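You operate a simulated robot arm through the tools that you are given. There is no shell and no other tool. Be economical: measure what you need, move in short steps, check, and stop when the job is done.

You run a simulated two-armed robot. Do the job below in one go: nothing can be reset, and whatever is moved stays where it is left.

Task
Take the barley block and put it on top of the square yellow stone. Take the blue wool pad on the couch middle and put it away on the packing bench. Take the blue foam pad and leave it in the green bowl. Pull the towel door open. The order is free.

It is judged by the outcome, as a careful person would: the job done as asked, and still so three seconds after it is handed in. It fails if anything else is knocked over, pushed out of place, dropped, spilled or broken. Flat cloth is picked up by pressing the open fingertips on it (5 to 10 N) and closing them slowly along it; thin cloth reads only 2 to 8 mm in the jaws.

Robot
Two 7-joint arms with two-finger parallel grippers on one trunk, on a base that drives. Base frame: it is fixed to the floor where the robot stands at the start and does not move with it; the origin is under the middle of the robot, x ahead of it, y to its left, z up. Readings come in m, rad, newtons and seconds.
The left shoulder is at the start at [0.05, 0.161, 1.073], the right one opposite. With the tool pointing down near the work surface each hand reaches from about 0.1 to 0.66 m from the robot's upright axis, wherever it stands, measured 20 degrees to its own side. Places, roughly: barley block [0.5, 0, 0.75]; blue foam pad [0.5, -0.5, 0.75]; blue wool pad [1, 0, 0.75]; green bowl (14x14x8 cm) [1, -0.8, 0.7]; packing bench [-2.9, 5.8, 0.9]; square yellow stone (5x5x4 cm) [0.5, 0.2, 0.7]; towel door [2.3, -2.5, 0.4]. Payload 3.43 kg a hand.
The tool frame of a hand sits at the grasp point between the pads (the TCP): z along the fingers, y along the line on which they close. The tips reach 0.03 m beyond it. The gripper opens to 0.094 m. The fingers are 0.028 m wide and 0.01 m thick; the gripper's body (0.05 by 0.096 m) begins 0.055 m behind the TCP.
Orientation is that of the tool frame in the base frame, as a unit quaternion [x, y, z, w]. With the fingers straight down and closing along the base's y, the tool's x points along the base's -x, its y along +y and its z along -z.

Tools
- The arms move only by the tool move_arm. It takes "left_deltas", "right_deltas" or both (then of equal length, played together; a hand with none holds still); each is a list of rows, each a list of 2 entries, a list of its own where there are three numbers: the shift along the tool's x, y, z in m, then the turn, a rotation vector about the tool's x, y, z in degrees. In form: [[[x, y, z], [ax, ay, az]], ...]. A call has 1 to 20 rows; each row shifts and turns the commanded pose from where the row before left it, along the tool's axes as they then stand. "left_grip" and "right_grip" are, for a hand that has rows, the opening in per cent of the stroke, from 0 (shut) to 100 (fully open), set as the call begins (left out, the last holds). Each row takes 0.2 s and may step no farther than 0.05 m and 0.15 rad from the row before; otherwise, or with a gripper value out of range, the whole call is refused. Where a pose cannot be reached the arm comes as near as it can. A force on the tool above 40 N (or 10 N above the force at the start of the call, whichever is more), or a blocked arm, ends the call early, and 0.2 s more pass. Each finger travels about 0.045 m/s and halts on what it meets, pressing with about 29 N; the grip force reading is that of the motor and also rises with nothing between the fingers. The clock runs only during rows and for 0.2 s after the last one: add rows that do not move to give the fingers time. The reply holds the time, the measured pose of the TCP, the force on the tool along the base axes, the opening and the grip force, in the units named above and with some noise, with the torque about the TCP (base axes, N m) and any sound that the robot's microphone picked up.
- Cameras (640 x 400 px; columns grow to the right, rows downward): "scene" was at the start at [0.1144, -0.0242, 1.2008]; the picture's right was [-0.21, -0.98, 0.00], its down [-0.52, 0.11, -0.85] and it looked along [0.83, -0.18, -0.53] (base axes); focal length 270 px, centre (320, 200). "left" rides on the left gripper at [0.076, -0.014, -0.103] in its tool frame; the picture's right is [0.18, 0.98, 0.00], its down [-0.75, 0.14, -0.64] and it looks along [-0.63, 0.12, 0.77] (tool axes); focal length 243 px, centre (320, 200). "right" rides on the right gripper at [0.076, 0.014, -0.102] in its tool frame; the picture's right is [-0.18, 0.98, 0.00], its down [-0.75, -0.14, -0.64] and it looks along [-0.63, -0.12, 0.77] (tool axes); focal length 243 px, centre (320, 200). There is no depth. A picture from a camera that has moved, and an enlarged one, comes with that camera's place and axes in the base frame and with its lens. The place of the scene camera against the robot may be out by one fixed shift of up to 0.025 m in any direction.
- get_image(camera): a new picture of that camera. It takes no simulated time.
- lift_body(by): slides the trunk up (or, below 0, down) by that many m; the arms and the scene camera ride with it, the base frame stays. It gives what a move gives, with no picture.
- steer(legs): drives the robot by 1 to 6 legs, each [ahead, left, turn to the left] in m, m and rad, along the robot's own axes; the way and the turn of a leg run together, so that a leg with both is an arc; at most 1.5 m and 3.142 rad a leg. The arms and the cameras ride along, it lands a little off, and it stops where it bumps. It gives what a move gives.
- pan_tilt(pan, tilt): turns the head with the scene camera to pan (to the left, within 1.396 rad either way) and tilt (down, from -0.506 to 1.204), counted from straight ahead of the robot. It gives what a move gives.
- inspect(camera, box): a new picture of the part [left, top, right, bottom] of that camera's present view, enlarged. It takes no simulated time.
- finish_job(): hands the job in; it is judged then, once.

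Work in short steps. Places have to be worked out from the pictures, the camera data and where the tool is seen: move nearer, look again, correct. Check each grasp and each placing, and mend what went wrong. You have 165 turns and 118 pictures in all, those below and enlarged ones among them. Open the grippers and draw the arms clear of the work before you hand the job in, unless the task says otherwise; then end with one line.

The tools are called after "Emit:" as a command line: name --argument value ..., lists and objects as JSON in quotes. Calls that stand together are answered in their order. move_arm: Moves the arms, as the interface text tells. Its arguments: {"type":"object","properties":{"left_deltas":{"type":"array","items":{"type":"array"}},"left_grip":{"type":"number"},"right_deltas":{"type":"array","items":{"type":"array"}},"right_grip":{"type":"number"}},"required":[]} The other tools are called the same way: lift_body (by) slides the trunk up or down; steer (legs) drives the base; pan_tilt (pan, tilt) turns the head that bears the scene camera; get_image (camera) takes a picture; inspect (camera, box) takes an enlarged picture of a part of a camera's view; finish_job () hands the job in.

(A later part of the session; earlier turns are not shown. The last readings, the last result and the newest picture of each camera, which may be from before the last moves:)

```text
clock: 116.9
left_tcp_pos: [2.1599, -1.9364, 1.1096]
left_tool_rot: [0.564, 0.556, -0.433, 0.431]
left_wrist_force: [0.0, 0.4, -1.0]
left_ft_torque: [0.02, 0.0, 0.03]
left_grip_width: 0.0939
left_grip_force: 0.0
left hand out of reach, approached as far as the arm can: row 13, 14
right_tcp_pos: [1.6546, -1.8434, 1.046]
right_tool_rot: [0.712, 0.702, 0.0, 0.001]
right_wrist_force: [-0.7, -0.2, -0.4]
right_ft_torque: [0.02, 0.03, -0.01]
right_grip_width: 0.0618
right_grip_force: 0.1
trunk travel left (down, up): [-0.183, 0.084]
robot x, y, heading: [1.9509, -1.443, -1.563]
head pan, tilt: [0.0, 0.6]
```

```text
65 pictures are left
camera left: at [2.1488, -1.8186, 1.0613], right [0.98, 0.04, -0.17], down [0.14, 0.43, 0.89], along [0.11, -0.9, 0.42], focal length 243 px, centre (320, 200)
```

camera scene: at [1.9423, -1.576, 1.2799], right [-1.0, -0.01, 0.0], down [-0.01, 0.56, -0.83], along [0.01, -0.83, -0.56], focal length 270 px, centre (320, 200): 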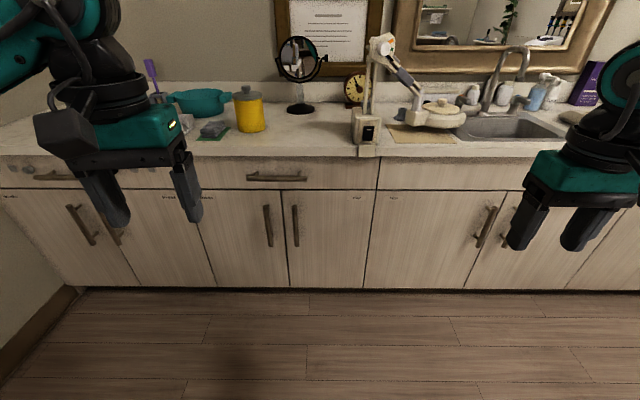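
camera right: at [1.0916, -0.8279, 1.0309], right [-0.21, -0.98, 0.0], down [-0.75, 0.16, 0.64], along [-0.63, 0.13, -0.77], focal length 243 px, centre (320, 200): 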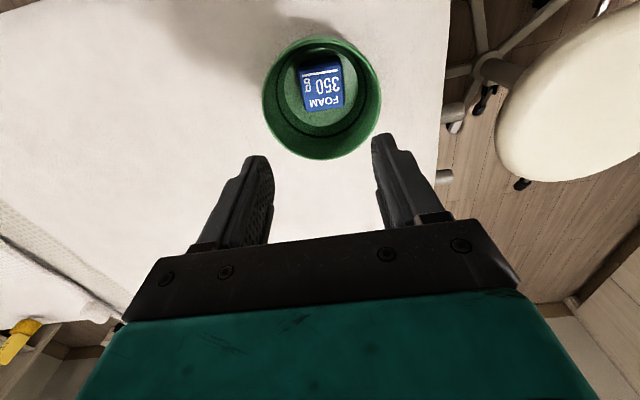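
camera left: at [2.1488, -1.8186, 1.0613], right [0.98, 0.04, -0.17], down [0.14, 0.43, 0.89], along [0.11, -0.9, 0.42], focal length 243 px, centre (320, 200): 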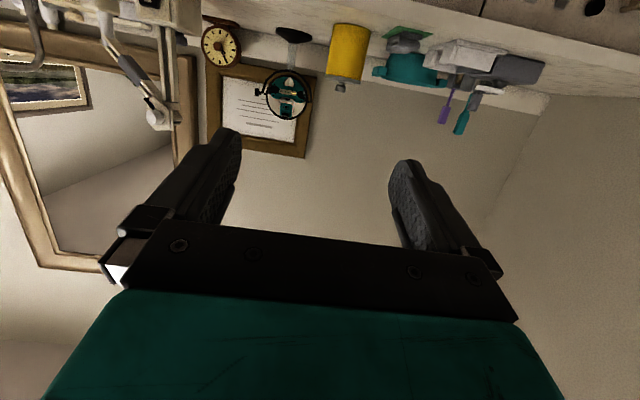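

Level to within 15°. Now I'll lower the trunk and then the hand in front of the door.

Emit:
lift_body --by -0.17

Emit:
move_arm --left_deltas '[[[0.0464, 0, 0.0124], [0, 0, 0]], [[0.0464, 0, 0.0124], [0, 0, 0]], [[0.0464, 0, 0.0124], [0, 0, 0]], [[0.0464, 0, 0.0124], [0, 0, 0]], [[0.0464, 0, 0.0124], [0, 0, 0]], [[0.0464, 0, 0.0124], [0, 0, 0]], [[0, 0, 0], [0, -5, 0]], [[0, 0, 0], [0, -5, 0]], [[0, 0, 0], [0, -5, 0]], [[0, 0, 0], [0, 0, 0]]]'

Emit:
get_image --camera "left"

Emit:
get_image --camera "scene"

```text
clock: 118.8
left_tcp_pos: [2.1605, -1.9365, 0.94]
left_tool_rot: [0.564, 0.556, -0.433, 0.431]
left_wrist_force: [-0.7, 0.4, -0.2]
left_ft_torque: [-0.01, -0.06, 0.0]
left_grip_width: 0.094
left_grip_force: 0.0
right_tcp_pos: [1.6548, -1.8429, 0.8767]
right_tool_rot: [0.713, 0.701, 0.0, 0.001]
right_wrist_force: [-0.6, -0.5, 0.3]
right_ft_torque: [-0.03, 0.02, 0.02]
right_grip_width: 0.0618
right_grip_force: 0.0
trunk travel left (down, up): [-0.013, 0.254]
robot x, y, heading: [1.9563, -1.4448, -1.564]
head pan, tilt: [0.0, 0.6]
```

```text
clock: 121.0
left_tcp_pos: [2.1596, -1.9377, 0.9502]
left_tool_rot: [0.56, 0.549, -0.442, 0.436]
left_wrist_force: [-0.2, -0.3, 0.0]
left_ft_torque: [0.01, -0.01, 0.01]
left_grip_width: 0.0941
left_grip_force: 0.1
left hand out of reach, approached as far as the arm can: row 1, 2, 3, 4, 5, 6, 7, 8, 9
right_tcp_pos: [1.6547, -1.8425, 0.8761]
right_tool_rot: [0.713, 0.702, 0.0, 0.001]
right_wrist_force: [-0.3, 0.1, -0.3]
right_ft_torque: [-0.01, -0.01, 0.01]
right_grip_width: 0.062
right_grip_force: 0.1
trunk travel left (down, up): [-0.013, 0.254]
robot x, y, heading: [1.9534, -1.4412, -1.561]
head pan, tilt: [0.0, 0.6]
```

```text
64 pictures are left
camera left: at [2.1487, -1.8195, 0.8989], right [0.98, 0.02, -0.17], down [0.15, 0.45, 0.88], along [0.1, -0.89, 0.44], focal length 243 px, centre (320, 200)
```

left: 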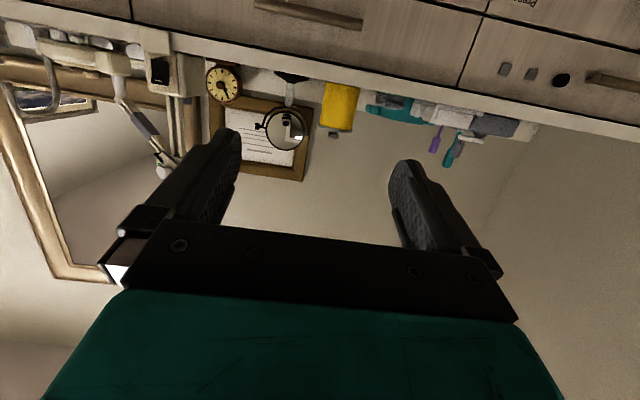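

```text
63 pictures are left
camera scene: at [1.9421, -1.5759, 1.1099], right [-1.0, -0.01, 0.0], down [0.0, 0.56, -0.83], along [0.01, -0.83, -0.56], focal length 270 px, centre (320, 200)
```

scene: 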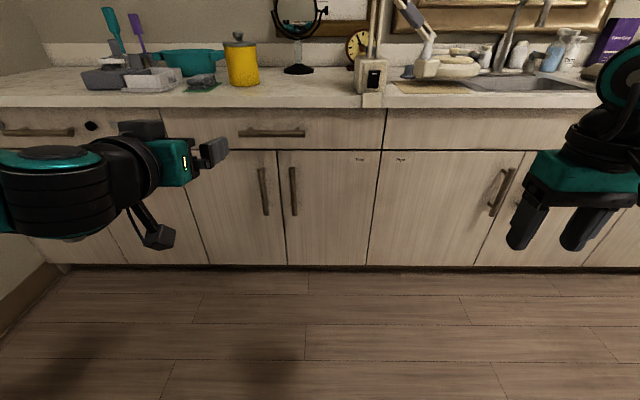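

The wrist limit blocks a level hand there. A 45° slanted grip also works on a vertical bar, so I'll pitch back 30° and then lower.

Emit:
move_arm --left_deltas '[[[0, 0, 0], [0, 8, 0]], [[0, 0, 0], [0, 8, 0]], [[0, 0, 0], [0, 8, 0]], [[0, 0, 0], [0, 8, 0]], [[0.034, 0, 0.034], [0, 0, 0]], [[0.034, 0, 0.034], [0, 0, 0]], [[0.034, 0, 0.034], [0, 0, 0]], [[0.034, 0, 0.034], [0, 0, 0]], [[0.034, 0, 0.034], [0, 0, 0]], [[0.034, 0, 0.034], [0, 0, 0]], [[0.034, 0, 0.034], [0, 0, 0]], [[0, 0, 0], [0, 0, 0]]]'

Emit:
get_image --camera "left"

```text
clock: 123.6
left_tcp_pos: [2.1624, -1.9358, 0.658]
left_tool_rot: [0.661, 0.647, -0.27, 0.267]
left_wrist_force: [-0.6, 0.6, 0.6]
left_ft_torque: [0.01, -0.02, -0.01]
left_grip_width: 0.0938
left_grip_force: 0.1
left hand out of reach, approached as far as the arm can: row 11
right_tcp_pos: [1.6546, -1.843, 0.8764]
right_tool_rot: [0.713, 0.701, 0.0, 0.001]
right_wrist_force: [-0.8, -0.2, -0.4]
right_ft_torque: [0.0, 0.02, 0.03]
right_grip_width: 0.0622
right_grip_force: 0.0
trunk travel left (down, up): [-0.013, 0.254]
robot x, y, heading: [1.9542, -1.4442, -1.564]
head pan, tilt: [0.0, 0.6]
```

```text
62 pictures are left
camera left: at [2.1514, -1.8096, 0.6776], right [0.99, 0.11, -0.13], down [0.14, -0.09, 0.99], along [0.1, -0.99, -0.1], focal length 243 px, centre (320, 200)
```

left: 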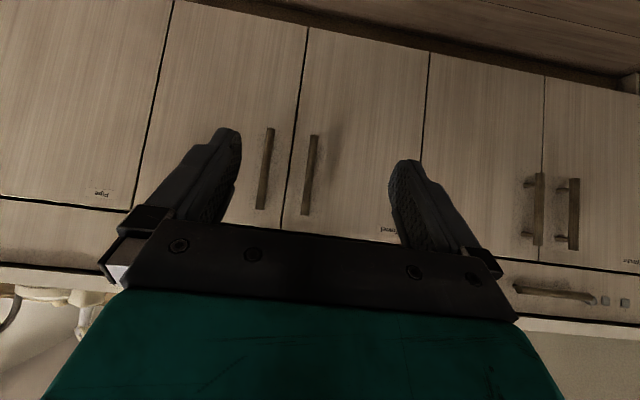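

The camera now gives the handle at x ≈ 2.183, z 0.44–0.65. I'll drive 0.40 m nearer, keeping the hand short of it.

Emit:
steer --legs '[[0.38, 0.0, 0]]'

Emit:
get_image --camera "left"

Emit:
get_image --camera "scene"

```text
clock: 126.0
left_tcp_pos: [2.1634, -2.3156, 0.6589]
left_tool_rot: [0.662, 0.646, -0.27, 0.268]
left_wrist_force: [0.1, -0.1, -0.2]
left_ft_torque: [0.02, -0.02, 0.03]
left_grip_width: 0.094
left_grip_force: 0.0
right_tcp_pos: [1.6552, -2.2208, 0.875]
right_tool_rot: [0.714, 0.7, 0.0, 0.0]
right_wrist_force: [-0.4, 0.8, 0.0]
right_ft_torque: [0.02, -0.01, 0.03]
right_grip_width: 0.0623
right_grip_force: 0.1
trunk travel left (down, up): [-0.013, 0.254]
robot x, y, heading: [1.9574, -1.8241, -1.561]
head pan, tilt: [0.0, 0.6]
```

```text
61 pictures are left
camera left: at [2.1529, -2.1889, 0.6779], right [0.99, 0.11, -0.13], down [0.13, -0.09, 0.99], along [0.1, -0.99, -0.1], focal length 243 px, centre (320, 200)
```

left: 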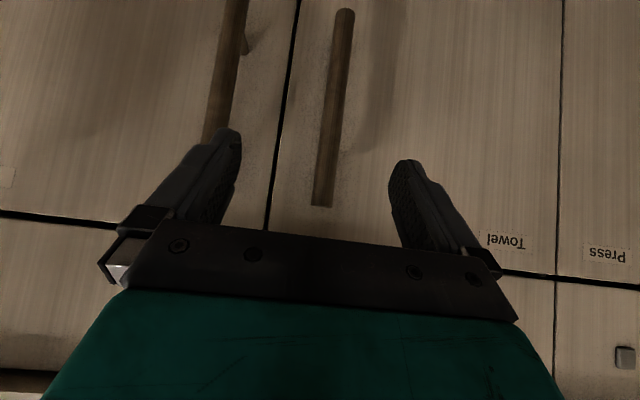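

```text
60 pictures are left
camera scene: at [1.9444, -1.9547, 1.1099], right [-1.0, -0.01, 0.0], down [0.0, 0.56, -0.83], along [0.0, -0.82, -0.56], focal length 270 px, centre (320, 200)
```

scene: 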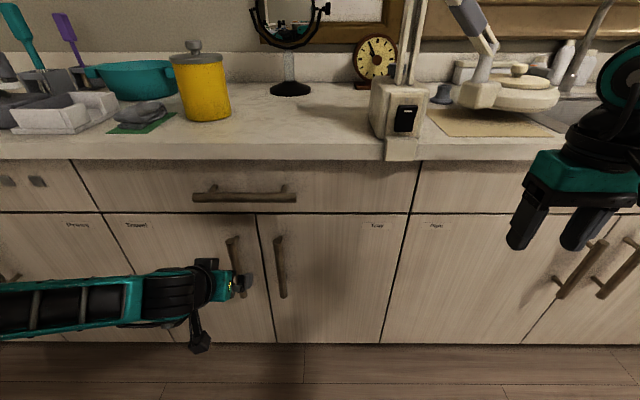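

Triangulated bar: x ≈ 2.179, y ≈ −2.416, z 0.456–0.659. I'll advance along the slant to (2.179, −2.41, 0.60) with the fingers open around it.

Emit:
move_arm --left_deltas '[[[0, 0.008, 0.02], [0, 0, 0]], [[-0.008, 0.0076, 0.03], [0, 0, 0]], [[-0.009, 0, 0.03], [0, 0, 0]], [[-0.009, 0, 0.03], [0, 0, 0]], [[0, 0, 0], [0, 0, 0]]]'

Emit:
get_image --camera "left"

```text
clock: 127.2
left_tcp_pos: [2.1768, -2.4108, 0.596]
left_tool_rot: [0.662, 0.646, -0.271, 0.267]
left_wrist_force: [0.6, -0.4, 0.0]
left_ft_torque: [0.01, -0.03, -0.02]
left_grip_width: 0.094
left_grip_force: 0.1
right_tcp_pos: [1.6553, -2.2206, 0.8747]
right_tool_rot: [0.714, 0.7, 0.0, 0.001]
right_wrist_force: [0.1, -0.2, -0.6]
right_ft_torque: [-0.02, -0.03, 0.02]
right_grip_width: 0.0619
right_grip_force: 0.1
trunk travel left (down, up): [-0.013, 0.254]
robot x, y, heading: [1.9553, -1.8229, -1.565]
head pan, tilt: [0.0, 0.6]
```

```text
59 pictures are left
camera left: at [2.1659, -2.2854, 0.6156], right [0.99, 0.11, -0.13], down [0.14, -0.09, 0.99], along [0.1, -0.99, -0.1], focal length 243 px, centre (320, 200)
```

left: 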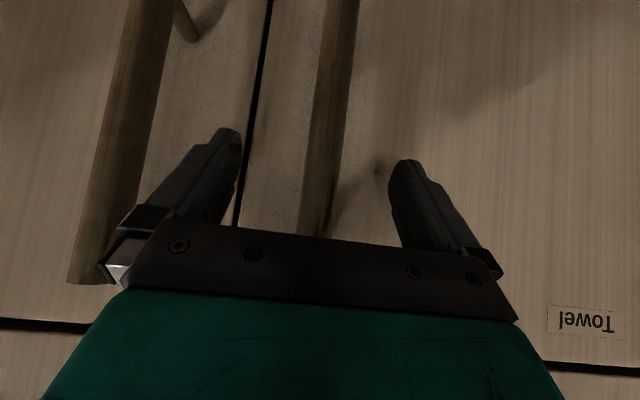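

The bar lies between the fingers. Closing.

Emit:
move_arm --left_deltas '[[[0, 0, 0], [0, 0, 0]], [[0, 0, 0], [0, 0, 0]], [[0, 0, 0], [0, 0, 0]], [[0, 0, 0], [0, 0, 0]], [[0, 0, 0], [0, 0, 0]], [[0, 0, 0], [0, 0, 0]], [[0, 0, 0], [0, 0, 0]], [[0, 0, 0], [0, 0, 0]], [[0, 0, 0], [0, 0, 0]]]' --left_grip 0

Emit:
get_image --camera "left"

```text
clock: 129.2
left_tcp_pos: [2.1778, -2.4108, 0.5962]
left_tool_rot: [0.661, 0.646, -0.271, 0.268]
left_wrist_force: [8.8, -0.5, 1.2]
left_ft_torque: [0.23, 0.38, 0.24]
left_grip_width: 0.0216
left_grip_force: 45.4
right_tcp_pos: [1.6564, -2.2224, 0.8766]
right_tool_rot: [0.714, 0.7, 0.0, 0.0]
right_wrist_force: [0.4, 0.4, 0.2]
right_ft_torque: [-0.02, 0.02, -0.01]
right_grip_width: 0.0622
right_grip_force: 0.1
trunk travel left (down, up): [-0.013, 0.254]
robot x, y, heading: [1.9598, -1.8229, -1.565]
head pan, tilt: [0.0, 0.6]
```

```text
58 pictures are left
camera left: at [2.1673, -2.2854, 0.6158], right [0.99, 0.11, -0.12], down [0.13, -0.09, 0.99], along [0.1, -0.99, -0.1], focal length 243 px, centre (320, 200)
```

left: 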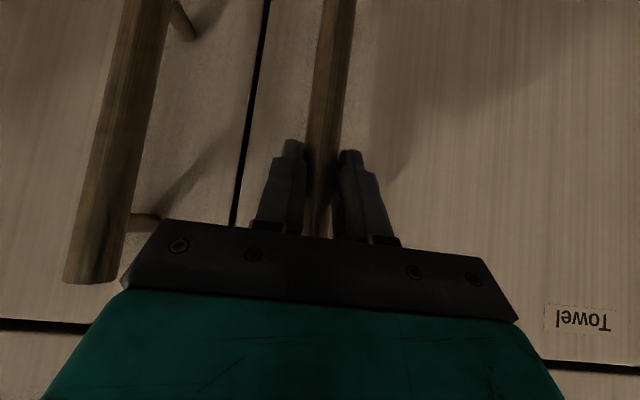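

Gripped. I'll begin the pull with three 4° arc steps about the hinge and check the forces.

Emit:
move_arm --left_deltas '[[[0.0148, 0.0042, -0.0148], [2.83, 0, 2.83]], [[0.0148, 0.0042, -0.0148], [2.83, 0, 2.83]], [[0.0148, 0.0042, -0.0148], [2.83, 0, 2.83]]]'

Emit:
get_image --camera "scene"

```text
clock: 130.0
left_tcp_pos: [2.1975, -2.3508, 0.5972]
left_tool_rot: [0.725, 0.575, -0.295, 0.237]
left_wrist_force: [9.6, -2.1, -8.5]
left_ft_torque: [-0.1, 0.21, 0.42]
left_grip_width: 0.0218
left_grip_force: 45.0
right_tcp_pos: [1.6571, -2.2207, 0.8757]
right_tool_rot: [0.714, 0.701, 0.0, 0.0]
right_wrist_force: [0.3, -0.4, -0.9]
right_ft_torque: [-0.01, -0.01, 0.01]
right_grip_width: 0.0618
right_grip_force: 0.0
trunk travel left (down, up): [-0.013, 0.254]
robot x, y, heading: [1.9564, -1.8234, -1.564]
head pan, tilt: [0.0, 0.6]
```

```text
57 pictures are left
camera scene: at [1.9451, -1.9554, 1.1097], right [-1.0, -0.01, 0.0], down [0.0, 0.57, -0.82], along [0.0, -0.82, -0.57], focal length 270 px, centre (320, 200)
```

scene: 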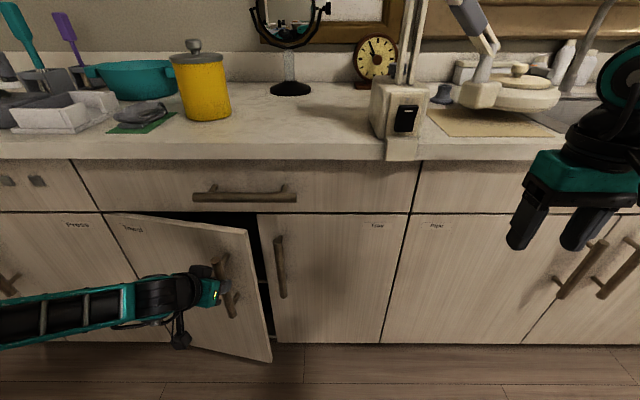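

The door swings with it. I'll continue with slightly more leftward motion.

Emit:
move_arm --left_deltas '[[[0.0148, 0.006, -0.0148], [2.83, 0, 2.83]], [[0.0148, 0.006, -0.0148], [2.83, 0, 2.83]], [[0.0148, 0.005, -0.0148], [2.83, 0, 2.83]], [[0.0148, 0.005, -0.0148], [2.83, 0, 2.83]]]'

```text
clock: 131.0
left_tcp_pos: [2.2417, -2.2758, 0.5969]
left_tool_rot: [0.8, 0.467, -0.327, 0.188]
left_wrist_force: [-11.1, 8.1, -23.2]
left_ft_torque: [-0.51, -0.15, -0.2]
left_grip_width: 0.0219
left_grip_force: 44.4
right_tcp_pos: [1.6563, -2.2213, 0.8753]
right_tool_rot: [0.714, 0.7, 0.001, 0.0]
right_wrist_force: [0.1, 0.7, 0.7]
right_ft_torque: [0.0, 0.0, 0.01]
right_grip_width: 0.0624
right_grip_force: 0.1
trunk travel left (down, up): [-0.013, 0.254]
robot x, y, heading: [1.9546, -1.8219, -1.562]
head pan, tilt: [0.0, 0.6]
```

Opened about 29°. Vertical force is building, so I'll ease down slightly as I continue.

Emit:
move_arm --left_deltas '[[[0.003, 0, 0.003], [0, 0, 0]], [[0, 0, 0], [0, 0, 0]]]'

Emit:
move_arm --left_deltas '[[[0.0155, 0.003, -0.0135], [2.83, 0, 2.83]], [[0.0155, 0.003, -0.0135], [2.83, 0, 2.83]], [[0.0155, 0.003, -0.0135], [2.83, 0, 2.83]]]'

Emit:
get_image --camera "scene"

```text
clock: 131.6
left_tcp_pos: [2.2402, -2.2762, 0.597]
left_tool_rot: [0.799, 0.465, -0.33, 0.191]
left_wrist_force: [-17.8, 14.0, -3.6]
left_ft_torque: [1.1, -0.42, -0.35]
left_grip_width: 0.0219
left_grip_force: 44.5
right_tcp_pos: [1.6556, -2.221, 0.8754]
right_tool_rot: [0.714, 0.7, 0.0, 0.001]
right_wrist_force: [0.2, -0.9, -0.3]
right_ft_torque: [0.0, 0.02, 0.01]
right_grip_width: 0.0619
right_grip_force: 0.1
trunk travel left (down, up): [-0.013, 0.254]
robot x, y, heading: [1.9551, -1.8215, -1.563]
head pan, tilt: [0.0, 0.6]
```

```text
clock: 132.4
left_tcp_pos: [2.2812, -2.2331, 0.5979]
left_tool_rot: [0.842, 0.379, -0.35, 0.159]
left_wrist_force: [-12.5, 11.8, 24.9]
left_ft_torque: [0.08, 0.45, -0.19]
left_grip_width: 0.0216
left_grip_force: 44.6
right_tcp_pos: [1.6558, -2.2198, 0.8761]
right_tool_rot: [0.713, 0.701, 0.0, 0.003]
right_wrist_force: [0.2, 0.0, 0.1]
right_ft_torque: [-0.02, -0.03, 0.0]
right_grip_width: 0.0621
right_grip_force: 0.0
trunk travel left (down, up): [-0.013, 0.254]
robot x, y, heading: [1.9545, -1.8222, -1.558]
head pan, tilt: [0.0, 0.6]
```

```text
56 pictures are left
camera scene: at [1.9429, -1.9528, 1.1106], right [-1.0, -0.01, 0.0], down [0.0, 0.56, -0.83], along [0.01, -0.83, -0.56], focal length 270 px, centre (320, 200)
```

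scene: 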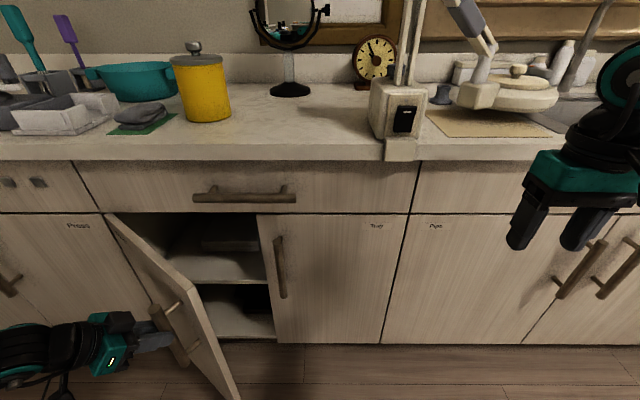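

About 40° open, and the forces show the hand slightly inside the arc and low. I'll correct that and go on.

Emit:
move_arm --left_deltas '[[[-0.0012, -0.0015, -0.0012], [0, 0, 0]], [[0.0148, 0.002, -0.0148], [2.83, 0, 2.83]], [[0.0148, 0.002, -0.0146], [2.83, 0, 2.83]], [[0.0148, 0.002, -0.0146], [2.83, 0, 2.83]]]'

```text
clock: 133.4
left_tcp_pos: [2.3295, -2.1983, 0.5827]
left_tool_rot: [0.876, 0.291, -0.363, 0.126]
left_wrist_force: [5.1, -5.9, 35.9]
left_ft_torque: [0.12, 0.98, 0.19]
left_grip_width: 0.0218
left_grip_force: 45.0
left hand out of reach, approached as far as the arm can: row 4
right_tcp_pos: [1.6564, -2.2203, 0.8774]
right_tool_rot: [0.714, 0.7, 0.0, 0.003]
right_wrist_force: [0.2, 0.3, 0.2]
right_ft_torque: [0.01, -0.02, -0.01]
right_grip_width: 0.0619
right_grip_force: 0.1
trunk travel left (down, up): [-0.013, 0.254]
robot x, y, heading: [1.955, -1.8209, -1.567]
head pan, tilt: [0.0, 0.6]
```

About 51° open and the arm is at its limit. I'll release and back away along the hand's axis, then push the door wider from its inner side.

Emit:
move_arm --left_deltas '[[[0, 0, 0], [0, 0, 0]], [[0, 0, 0], [0, 0, 0]], [[0, 0, 0], [0, 0, 0]], [[0, 0, 0], [0, 0, 0]], [[0, 0, 0], [0, 0, 0]]]' --left_grip 70

Emit:
move_arm --left_deltas '[[[0, 0, -0.03], [0, 0, 0]], [[0, 0, -0.04], [0, 0, 0]], [[0, 0, -0.04], [0, 0, 0]], [[0, 0, 0], [0, 0, 0]]]'

Emit:
get_image --camera "scene"

```text
clock: 134.6
left_tcp_pos: [2.3279, -2.1949, 0.5788]
left_tool_rot: [0.877, 0.291, -0.362, 0.12]
left_wrist_force: [-0.2, 0.4, -0.5]
left_ft_torque: [0.03, 0.0, -0.03]
left_grip_width: 0.0657
left_grip_force: 0.1
right_tcp_pos: [1.6559, -2.2219, 0.8768]
right_tool_rot: [0.714, 0.7, -0.001, 0.001]
right_wrist_force: [0.8, -0.1, 0.1]
right_ft_torque: [0.0, 0.0, 0.05]
right_grip_width: 0.0618
right_grip_force: 0.0
trunk travel left (down, up): [-0.013, 0.254]
robot x, y, heading: [1.9555, -1.8214, -1.562]
head pan, tilt: [0.0, 0.6]
```

```text
clock: 135.6
left_tcp_pos: [2.3778, -2.1656, 0.5646]
left_tool_rot: [0.877, 0.292, -0.361, 0.121]
left_wrist_force: [-0.6, -0.6, -0.6]
left_ft_torque: [0.01, -0.02, 0.05]
left_grip_width: 0.066
left_grip_force: 0.1
left hand out of reach, approached as far as the arm can: row 1, 2, 3
right_tcp_pos: [1.6564, -2.2213, 0.876]
right_tool_rot: [0.713, 0.701, 0.0, 0.0]
right_wrist_force: [0.1, 0.1, 0.4]
right_ft_torque: [0.01, 0.01, 0.02]
right_grip_width: 0.0619
right_grip_force: 0.2
trunk travel left (down, up): [-0.013, 0.254]
robot x, y, heading: [1.9592, -1.8206, -1.565]
head pan, tilt: [0.0, 0.6]
```

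```text
55 pictures are left
camera scene: at [1.9444, -1.9547, 1.1099], right [-1.0, -0.01, 0.0], down [0.0, 0.56, -0.83], along [0.0, -0.83, -0.56], focal length 270 px, centre (320, 200)
```

scene: 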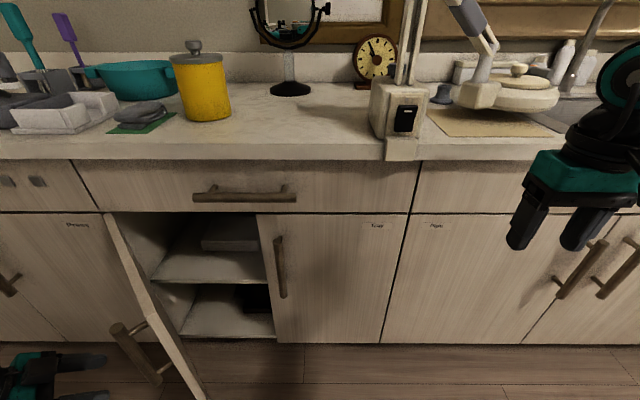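

Hand is free of the handle. I'll back the base 0.2 m, raise the hand and unwind the yaw.

Emit:
steer --legs '[[-0.2, 0, 0]]'

Emit:
move_arm --left_deltas '[[[-0.03, 0, -0.03], [-4, 0, -4]], [[-0.03, 0, -0.03], [-4, 0, -4]], [[-0.03, 0, -0.03], [-4, 0, -4]], [[-0.03, 0, -0.03], [-4, 0, -4]], [[-0.03, 0, -0.03], [-4, 0, -4]], [[-0.03, 0, -0.03], [-4, 0, -4]], [[-0.03, 0, -0.03], [-4, 0, -4]], [[0, 0, 0], [-4, 0, -4]], [[0, 0, 0], [0, 6, 0]], [[0, 0, 0], [0, 8, 0]], [[0, 0, 0], [0, 8, 0]], [[0, 0, 0], [0, 8, 0]], [[0, 0, 0], [0, 8, 0]], [[0, 0, 0], [0, 7, 0]], [[0, 0, 0], [0, 0, 0]]]' --left_grip 0

Emit:
pan_tilt --pan 0.3 --tilt 0.7

Emit:
get_image --camera "scene"

```text
clock: 137.2
left_tcp_pos: [2.3758, -1.9668, 0.5639]
left_tool_rot: [0.877, 0.292, -0.361, 0.121]
left_wrist_force: [0.4, -0.4, -0.1]
left_ft_torque: [0.01, 0.0, -0.02]
left_grip_width: 0.066
left_grip_force: 0.2
right_tcp_pos: [1.6545, -2.0228, 0.8768]
right_tool_rot: [0.714, 0.7, 0.001, 0.002]
right_wrist_force: [0.6, 0.4, -0.3]
right_ft_torque: [0.02, 0.01, -0.01]
right_grip_width: 0.062
right_grip_force: 0.1
trunk travel left (down, up): [-0.013, 0.254]
robot x, y, heading: [1.954, -1.6234, -1.569]
head pan, tilt: [0.0, 0.6]
```

```text
clock: 140.4
left_tcp_pos: [2.3506, -1.9821, 0.7405]
left_tool_rot: [0.755, 0.656, 0.001, 0.0]
left_wrist_force: [0.6, -0.9, -0.2]
left_ft_torque: [-0.02, -0.03, 0.03]
left_grip_width: 0.0
left_grip_force: 29.2
left hand out of reach, approached as far as the arm can: row 1, 2, 3, 4
right_tcp_pos: [1.6552, -2.0219, 0.8762]
right_tool_rot: [0.714, 0.7, 0.0, 0.001]
right_wrist_force: [-0.7, 0.9, 0.0]
right_ft_torque: [0.06, 0.0, 0.0]
right_grip_width: 0.0623
right_grip_force: 0.0
trunk travel left (down, up): [-0.013, 0.254]
robot x, y, heading: [1.9556, -1.6229, -1.564]
head pan, tilt: [0.0, 0.6]
```

```text
clock: 141.2
left_tcp_pos: [2.3519, -1.9808, 0.7424]
left_tool_rot: [0.754, 0.656, 0.003, 0.0]
left_wrist_force: [-0.4, 0.5, -0.1]
left_ft_torque: [0.02, 0.01, 0.01]
left_grip_width: 0.0
left_grip_force: 28.7
right_tcp_pos: [1.6565, -2.0226, 0.8766]
right_tool_rot: [0.714, 0.7, 0.0, 0.002]
right_wrist_force: [0.6, 0.3, 0.6]
right_ft_torque: [-0.01, -0.01, 0.01]
right_grip_width: 0.0619
right_grip_force: 0.1
trunk travel left (down, up): [-0.013, 0.254]
robot x, y, heading: [1.9569, -1.6219, -1.566]
head pan, tilt: [0.3, 0.7]
```

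```text
54 pictures are left
camera scene: at [1.9684, -1.7487, 1.1013], right [-0.95, -0.3, 0.0], down [-0.19, 0.61, -0.77], along [0.23, -0.73, -0.64], focal length 270 px, centre (320, 200)
```

scene: 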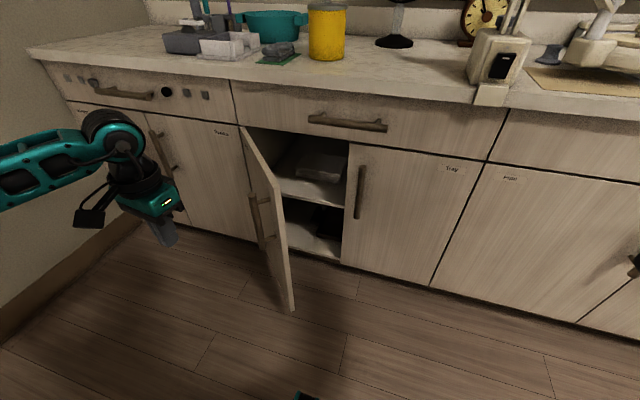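

The door is about 50° open. I'll bring the closed left hand round to its inner side: right and down, then forward by base.

Emit:
move_arm --left_deltas '[[[0, -0.045, 0], [0, 0, -4]], [[0, -0.045, 0], [0, 0, -4]], [[0, -0.045, 0.01], [0, 0, 0]], [[0, -0.045, 0.03], [0, 0, 0]], [[0, -0.045, 0.03], [0, 0, 0]], [[0, -0.02, 0.04], [0, 0, 0]], [[-0.03, 0, 0.03], [0, 0, 0]], [[-0.03, 0, 0], [0, 0, 0]], [[0, 0, 0], [0, 0, 0]]]'

Emit:
get_image --camera "scene"

```text
refused: row 4 steps farther than a row can; nothing moved
```

```text
53 pictures are left
camera scene: at [1.9684, -1.7487, 1.1013], right [-0.95, -0.3, 0.0], down [-0.19, 0.61, -0.77], along [0.23, -0.73, -0.64], focal length 270 px, centre (320, 200)
```

scene: 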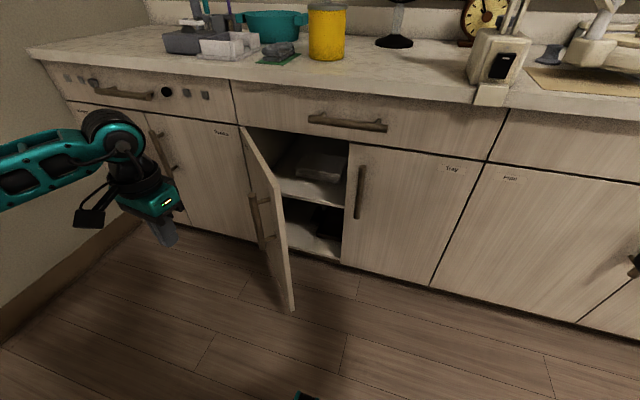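

One row was too long; I'll resend it with shorter rows.

Emit:
move_arm --left_deltas '[[[0, -0.045, 0], [0, 0, -4]], [[0, -0.045, 0], [0, 0, -4]], [[0, -0.045, 0.01], [0, 0, 0]], [[0, -0.035, 0.03], [0, 0, 0]], [[0, -0.035, 0.03], [0, 0, 0]], [[0, -0.035, 0.03], [0, 0, 0]], [[-0.03, 0, 0.03], [0, 0, 0]], [[-0.03, 0, 0.01], [0, 0, 0]], [[0, 0, 0], [0, 0, 0]]]'

Emit:
get_image --camera "scene"

```text
clock: 143.2
left_tcp_pos: [2.1113, -2.0305, 0.6006]
left_tool_rot: [0.707, 0.707, 0.002, 0.0]
left_wrist_force: [0.0, 1.1, -0.1]
left_ft_torque: [0.02, -0.01, -0.03]
left_grip_width: 0.0001
left_grip_force: 28.9
right_tcp_pos: [1.6542, -2.0228, 0.8764]
right_tool_rot: [0.714, 0.7, 0.0, 0.001]
right_wrist_force: [-0.2, 0.1, 1.0]
right_ft_torque: [-0.02, -0.03, 0.0]
right_grip_width: 0.0621
right_grip_force: 0.1
trunk travel left (down, up): [-0.013, 0.254]
robot x, y, heading: [1.9516, -1.6236, -1.568]
head pan, tilt: [0.3, 0.7]
```

```text
52 pictures are left
camera scene: at [1.9684, -1.7487, 1.1013], right [-0.95, -0.3, 0.0], down [-0.19, 0.61, -0.76], along [0.23, -0.73, -0.64], focal length 270 px, centre (320, 200)
```

scene: 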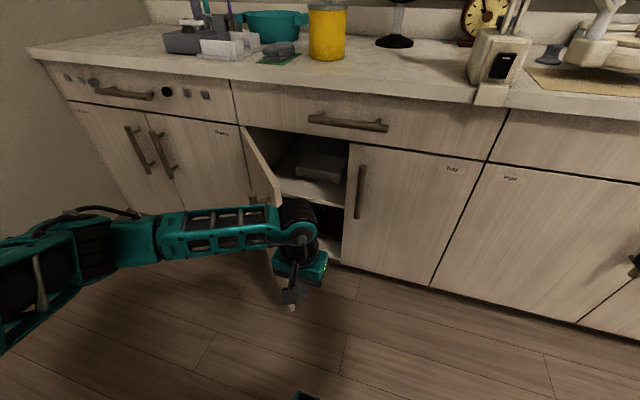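

Hand clears the free edge to the right. Driving ahead 0.22 m to get inside the swing.

Emit:
steer --legs '[[0.22, 0, 0]]'

Emit:
get_image --camera "scene"

Emit:
get_image --camera "left"

```text
clock: 144.9
left_tcp_pos: [2.1141, -2.2461, 0.6004]
left_tool_rot: [0.706, 0.708, 0.002, 0.001]
left_wrist_force: [-0.1, -0.7, 0.6]
left_ft_torque: [0.0, -0.02, -0.03]
left_grip_width: 0.0
left_grip_force: 29.4
right_tcp_pos: [1.6574, -2.2373, 0.8759]
right_tool_rot: [0.713, 0.701, 0.001, 0.001]
right_wrist_force: [0.5, -0.6, -0.3]
right_ft_torque: [0.02, 0.01, 0.0]
right_grip_width: 0.0618
right_grip_force: 0.2
trunk travel left (down, up): [-0.013, 0.254]
robot x, y, heading: [1.958, -1.8401, -1.564]
head pan, tilt: [0.3, 0.7]
```

```text
51 pictures are left
camera scene: at [1.97, -1.9639, 1.1013], right [-0.95, -0.3, 0.0], down [-0.2, 0.61, -0.76], along [0.23, -0.73, -0.64], focal length 270 px, centre (320, 200)
```

scene: 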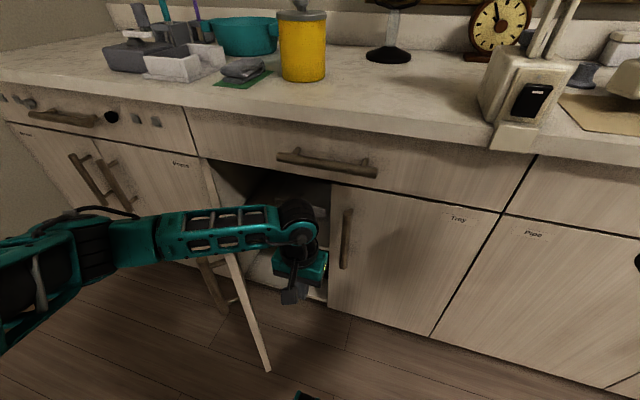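

```text
50 pictures are left
camera left: at [2.1004, -2.1701, 0.7028], right [0.98, 0.19, 0.0], down [0.14, -0.75, 0.64], along [0.12, -0.63, -0.77], focal length 243 px, centre (320, 200)
```

left: 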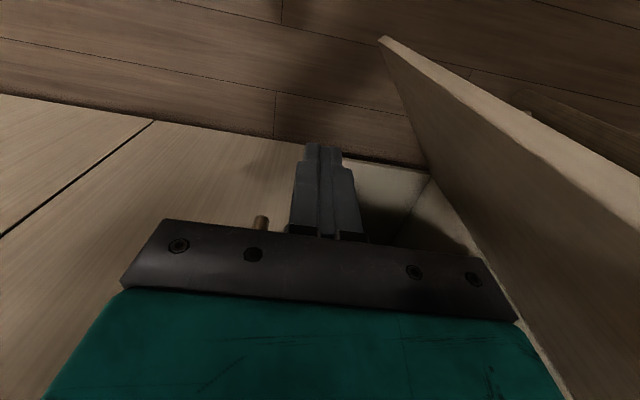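

The hand is on the inner side with the door to its left. I'll push toward +x.

Emit:
move_arm --left_deltas '[[[0, 0.03, 0], [0, 0, 0]], [[0, 0.03, 0], [0, 0, 0]], [[0, 0.03, 0], [0, 0, 0]], [[0, 0.03, 0], [0, 0, 0]], [[0, 0.03, 0], [0, 0, 0]], [[0, 0.03, 0], [0, 0, 0]], [[0, 0, 0], [0, 0, 0]]]'

Emit:
get_image --camera "scene"

```text
clock: 146.5
left_tcp_pos: [2.2929, -2.2434, 0.6002]
left_tool_rot: [0.706, 0.708, 0.003, 0.0]
left_wrist_force: [0.0, 0.2, -0.1]
left_ft_torque: [0.0, -0.01, 0.02]
left_grip_width: 0.0
left_grip_force: 28.6
right_tcp_pos: [1.6584, -2.2385, 0.8762]
right_tool_rot: [0.713, 0.701, 0.0, 0.002]
right_wrist_force: [-0.7, 0.3, 0.6]
right_ft_torque: [-0.02, 0.02, 0.0]
right_grip_width: 0.0618
right_grip_force: 0.1
trunk travel left (down, up): [-0.013, 0.254]
robot x, y, heading: [1.9581, -1.8376, -1.559]
head pan, tilt: [0.3, 0.7]
```

```text
49 pictures are left
camera scene: at [1.9701, -1.9638, 1.1013], right [-0.95, -0.3, 0.0], down [-0.2, 0.61, -0.76], along [0.23, -0.73, -0.64], focal length 270 px, centre (320, 200)
```

scene: 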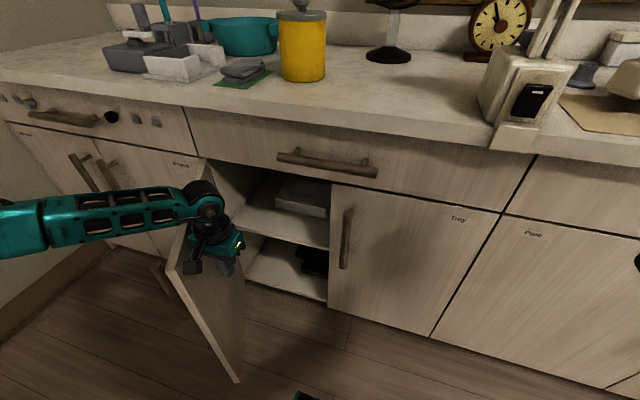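

The door follows. I'll push another 0.12 m.

Emit:
move_arm --left_deltas '[[[0, 0.03, 0], [0, 0, 0]], [[0, 0.03, 0], [0, 0, 0]], [[0, 0.03, 0], [0, 0, 0]], [[0, 0.03, 0], [0, 0, 0]], [[0, 0, 0], [0, 0, 0]]]'

Emit:
get_image --camera "scene"

```text
clock: 147.7
left_tcp_pos: [2.4152, -2.2433, 0.6008]
left_tool_rot: [0.707, 0.708, 0.001, 0.001]
left_wrist_force: [0.1, -0.3, 0.5]
left_ft_torque: [-0.02, 0.0, -0.02]
left_grip_width: 0.0002
left_grip_force: 29.4
right_tcp_pos: [1.6572, -2.2384, 0.8766]
right_tool_rot: [0.714, 0.7, 0.0, 0.002]
right_wrist_force: [0.2, -0.1, -0.2]
right_ft_torque: [-0.03, -0.01, -0.01]
right_grip_width: 0.062
right_grip_force: 0.0
trunk travel left (down, up): [-0.013, 0.254]
robot x, y, heading: [1.9547, -1.8369, -1.56]
head pan, tilt: [0.3, 0.7]
```

```text
48 pictures are left
camera scene: at [1.9701, -1.9639, 1.1013], right [-0.95, -0.3, 0.0], down [-0.2, 0.61, -0.76], along [0.23, -0.73, -0.64], focal length 270 px, centre (320, 200)
```

scene: 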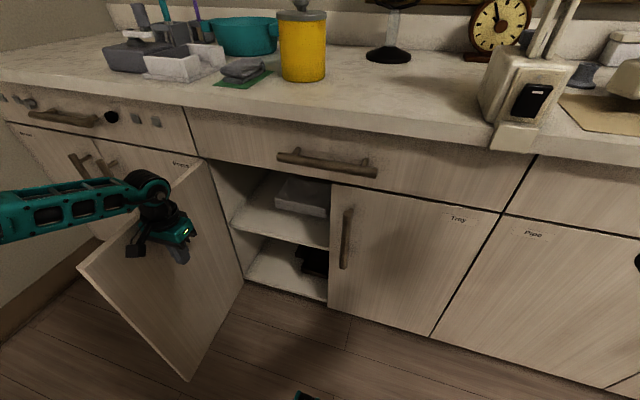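

The door stands at about 90°. I'll ease the hand off it, raise the trunk and back away.

Emit:
move_arm --left_deltas '[[[0, -0.03, 0], [0, 0, 0]], [[0, -0.03, 0], [0, 0, 0]], [[0, 0, 0], [0, 0, 0]]]'

Emit:
lift_body --by 0.24

Emit:
steer --legs '[[-0.35, 0, 0]]'

Emit:
get_image --camera "scene"

```text
clock: 148.5
left_tcp_pos: [2.353, -2.2441, 0.5998]
left_tool_rot: [0.706, 0.709, 0.002, 0.0]
left_wrist_force: [0.0, 0.1, 0.3]
left_ft_torque: [0.01, -0.01, 0.01]
left_grip_width: 0.0002
left_grip_force: 28.5
right_tcp_pos: [1.6566, -2.2385, 0.8761]
right_tool_rot: [0.713, 0.701, 0.0, 0.001]
right_wrist_force: [-0.4, -1.0, 1.1]
right_ft_torque: [0.02, 0.0, 0.02]
right_grip_width: 0.0619
right_grip_force: 0.1
trunk travel left (down, up): [-0.013, 0.254]
robot x, y, heading: [1.959, -1.8376, -1.566]
head pan, tilt: [0.3, 0.7]
```

```text
clock: 151.0
left_tcp_pos: [2.3541, -2.2452, 0.8395]
left_tool_rot: [0.707, 0.707, 0.003, 0.0]
left_wrist_force: [0.3, -0.4, -0.3]
left_ft_torque: [-0.02, -0.01, 0.03]
left_grip_width: 0.0004
left_grip_force: 29.2
right_tcp_pos: [1.6577, -2.239, 1.1164]
right_tool_rot: [0.713, 0.701, 0.0, 0.002]
right_wrist_force: [0.1, 0.3, -0.1]
right_ft_torque: [0.0, 0.01, -0.02]
right_grip_width: 0.062
right_grip_force: 0.1
trunk travel left (down, up): [-0.253, 0.014]
robot x, y, heading: [1.9565, -1.8381, -1.566]
head pan, tilt: [0.3, 0.7]
```

```text
clock: 153.3
left_tcp_pos: [2.3514, -1.886, 0.8394]
left_tool_rot: [0.705, 0.709, 0.001, 0.001]
left_wrist_force: [0.7, 0.2, -0.4]
left_ft_torque: [-0.06, -0.04, 0.02]
left_grip_width: 0.0002
left_grip_force: 28.9
right_tcp_pos: [1.6554, -1.8813, 1.117]
right_tool_rot: [0.712, 0.702, 0.0, 0.001]
right_wrist_force: [0.8, -0.3, 0.2]
right_ft_torque: [0.0, 0.0, -0.02]
right_grip_width: 0.062
right_grip_force: 0.1
trunk travel left (down, up): [-0.253, 0.014]
robot x, y, heading: [1.9555, -1.4796, -1.56]
head pan, tilt: [0.3, 0.7]
```

```text
47 pictures are left
camera scene: at [1.9672, -1.606, 1.3413], right [-0.95, -0.31, 0.0], down [-0.2, 0.61, -0.77], along [0.23, -0.73, -0.64], focal length 270 px, centre (320, 200)
```

scene: 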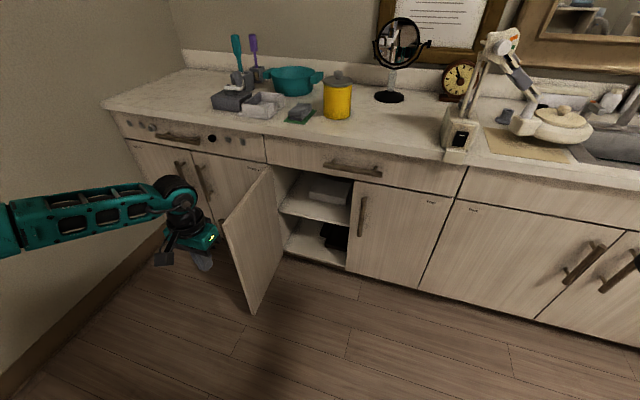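

All good there. Next the wool pad: I'll raise and tuck the left hand, drive back beside the couch, turn to face it and strafe.

Emit:
move_arm --left_deltas '[[[0, -0.02, -0.04], [0, 0, 0]], [[0, -0.02, -0.04], [0, 0, 0]], [[0, -0.03, -0.035], [0, 0, 0]], [[0, -0.03, -0.035], [0, 0, 0]], [[0, -0.03, -0.035], [0, 0, 0]], [[0, -0.03, -0.035], [0, 0, 0]], [[0, 0, -0.03], [0, 0, 0]], [[0, 0, 0], [0, 0, 0]]]'

Emit:
steer --legs '[[0, -0.33, 0], [0, 0, -1.58], [0, 1.25, 0]]'

```text
clock: 155.1
left_tcp_pos: [2.1904, -1.8853, 1.0868]
left_tool_rot: [0.705, 0.709, 0.001, 0.001]
left_wrist_force: [-0.5, -0.2, -0.8]
left_ft_torque: [0.02, 0.01, 0.02]
left_grip_width: 0.0
left_grip_force: 29.1
right_tcp_pos: [1.6561, -1.8818, 1.1165]
right_tool_rot: [0.712, 0.702, 0.0, 0.001]
right_wrist_force: [-0.4, 0.3, -0.6]
right_ft_torque: [0.02, -0.01, 0.04]
right_grip_width: 0.0618
right_grip_force: 0.0
trunk travel left (down, up): [-0.253, 0.014]
robot x, y, heading: [1.9548, -1.4782, -1.556]
head pan, tilt: [0.3, 0.7]
```

```text
clock: 164.5
left_tcp_pos: [1.2123, -2.3856, 1.0872]
left_tool_rot: [1.0, -0.002, 0.001, 0.003]
left_wrist_force: [0.2, 0.4, 0.3]
left_ft_torque: [-0.03, -0.01, -0.02]
left_grip_width: 0.0
left_grip_force: 29.2
right_tcp_pos: [1.2234, -1.85, 1.1153]
right_tool_rot: [1.0, -0.011, -0.002, 0.001]
right_wrist_force: [-0.4, -0.7, -0.2]
right_ft_torque: [-0.05, -0.03, 0.0]
right_grip_width: 0.0621
right_grip_force: 0.0
trunk travel left (down, up): [-0.253, 0.014]
robot x, y, heading: [1.6198, -2.157, 3.144]
head pan, tilt: [0.3, 0.7]
stopped in leg 3: the robot was blocked; the commanded pose is now the measured one
```

I strafed the wrong way and bumped the counter. I'll look at once to see whether anything was disturbed before moving off.

Emit:
pan_tilt --pan 1.3 --tilt 0.5

Emit:
get_image --camera "scene"

Emit:
get_image --camera "left"

```text
clock: 165.8
left_tcp_pos: [1.2124, -2.388, 1.0871]
left_tool_rot: [1.0, -0.001, 0.0, 0.003]
left_wrist_force: [-0.2, -0.5, -0.3]
left_ft_torque: [-0.01, 0.02, -0.01]
left_grip_width: 0.0
left_grip_force: 28.9
right_tcp_pos: [1.2226, -1.8519, 1.1163]
right_tool_rot: [1.0, -0.011, -0.001, 0.0]
right_wrist_force: [-0.2, 0.4, 0.3]
right_ft_torque: [0.02, 0.02, 0.0]
right_grip_width: 0.062
right_grip_force: 0.1
trunk travel left (down, up): [-0.253, 0.014]
robot x, y, heading: [1.6233, -2.1589, 3.137]
head pan, tilt: [1.3, 0.499]
```

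```text
46 pictures are left
camera scene: at [1.5432, -2.2475, 1.359], right [-0.96, 0.27, 0.0], down [0.13, 0.46, -0.88], along [-0.24, -0.85, -0.48], focal length 270 px, centre (320, 200)
```

scene: 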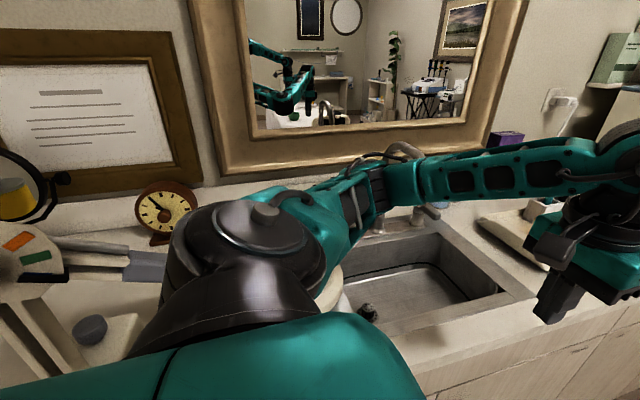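

```text
45 pictures are left
camera left: at [1.2899, -2.3741, 1.1897], right [0.18, -0.98, 0.01], down [-0.76, -0.14, 0.64], along [-0.63, -0.12, -0.77], focal length 243 px, centre (320, 200)
```

left: 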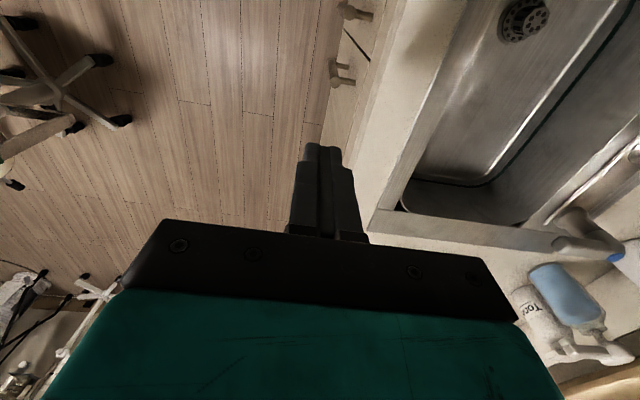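

Nothing seems disturbed, as the dark spot is only the sink drain. I'll strafe right, away from the counter, then check the counter from a distance.

Emit:
steer --legs '[[0, -0.7, 0]]'

Emit:
get_image --camera "scene"

```text
clock: 169.6
left_tcp_pos: [1.2151, -1.6939, 1.0891]
left_tool_rot: [1.0, -0.005, 0.001, 0.003]
left_wrist_force: [-0.4, -0.3, 0.1]
left_ft_torque: [0.0, 0.0, -0.04]
left_grip_width: 0.0
left_grip_force: 28.5
right_tcp_pos: [1.2298, -1.1574, 1.1171]
right_tool_rot: [1.0, -0.014, -0.001, -0.001]
right_wrist_force: [0.6, 0.0, 0.4]
right_ft_torque: [0.0, -0.03, 0.01]
right_grip_width: 0.0619
right_grip_force: 0.0
trunk travel left (down, up): [-0.253, 0.014]
robot x, y, heading: [1.6244, -1.4601, 3.129]
head pan, tilt: [1.3, 0.499]
```

```text
44 pictures are left
camera scene: at [1.5466, -1.5549, 1.359], right [-0.96, 0.28, 0.0], down [0.13, 0.46, -0.88], along [-0.24, -0.84, -0.48], focal length 270 px, centre (320, 200)
```

scene: 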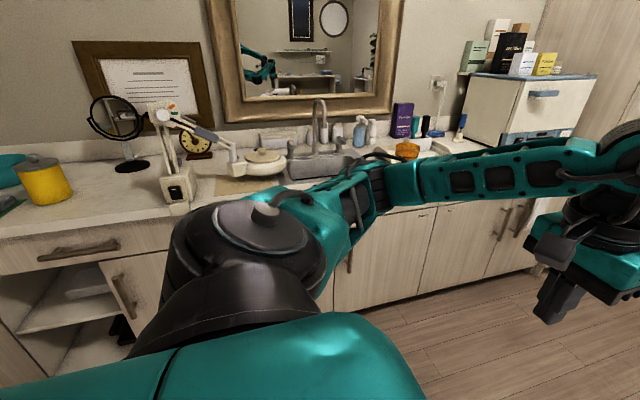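

Counter items are all upright and the towel cupboard is still open. Continuing right to y ≈ −0.17 for the wool pad.

Emit:
steer --legs '[[0, -1.28, 0.012]]'

Emit:
pan_tilt --pan -0.25 --tilt 0.75

Emit:
get_image --camera "scene"

Emit:
get_image --camera "right"

```text
clock: 175.9
left_tcp_pos: [1.225, -0.4322, 1.0876]
left_tool_rot: [1.0, -0.002, 0.001, 0.003]
left_wrist_force: [-0.4, 0.0, -0.3]
left_ft_torque: [-0.02, -0.01, 0.01]
left_grip_width: 0.0003
left_grip_force: 29.0
right_tcp_pos: [1.2353, 0.1034, 1.1174]
right_tool_rot: [1.0, -0.011, -0.001, 0.0]
right_wrist_force: [1.5, 0.4, -1.1]
right_ft_torque: [-0.01, -0.01, 0.0]
right_grip_width: 0.0618
right_grip_force: 0.0
trunk travel left (down, up): [-0.253, 0.014]
robot x, y, heading: [1.6326, -0.1967, 3.139]
head pan, tilt: [1.3, 0.499]
```

```text
clock: 177.6
left_tcp_pos: [1.2235, -0.4307, 1.0869]
left_tool_rot: [1.0, -0.002, 0.001, 0.002]
left_wrist_force: [-0.5, 0.3, 0.1]
left_ft_torque: [-0.02, 0.01, -0.01]
left_grip_width: 0.0
left_grip_force: 29.4
right_tcp_pos: [1.2342, 0.1045, 1.116]
right_tool_rot: [1.0, -0.011, 0.0, -0.001]
right_wrist_force: [-0.2, 0.2, -0.6]
right_ft_torque: [0.01, -0.04, 0.03]
right_grip_width: 0.0622
right_grip_force: 0.0
trunk travel left (down, up): [-0.253, 0.014]
robot x, y, heading: [1.6313, -0.1982, 3.138]
head pan, tilt: [-0.25, 0.75]
```

```text
43 pictures are left
camera scene: at [1.4985, -0.1826, 1.337], right [0.25, 0.97, 0.0], down [0.66, -0.17, -0.73], along [-0.71, 0.18, -0.68], focal length 270 px, centre (320, 200)
```

scene: 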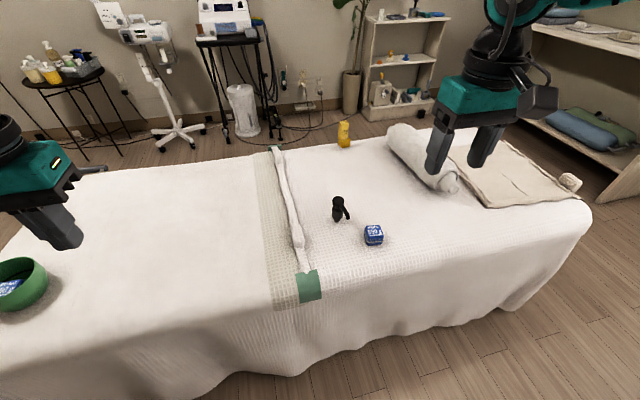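

```text
42 pictures are left
camera right: at [1.3099, 0.0883, 1.2198], right [-0.21, -0.98, 0.0], down [-0.75, 0.16, 0.64], along [-0.63, 0.13, -0.77], focal length 243 px, centre (320, 200)
```

right: 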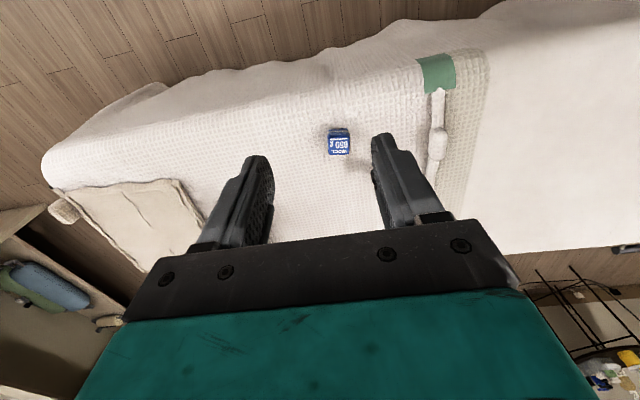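

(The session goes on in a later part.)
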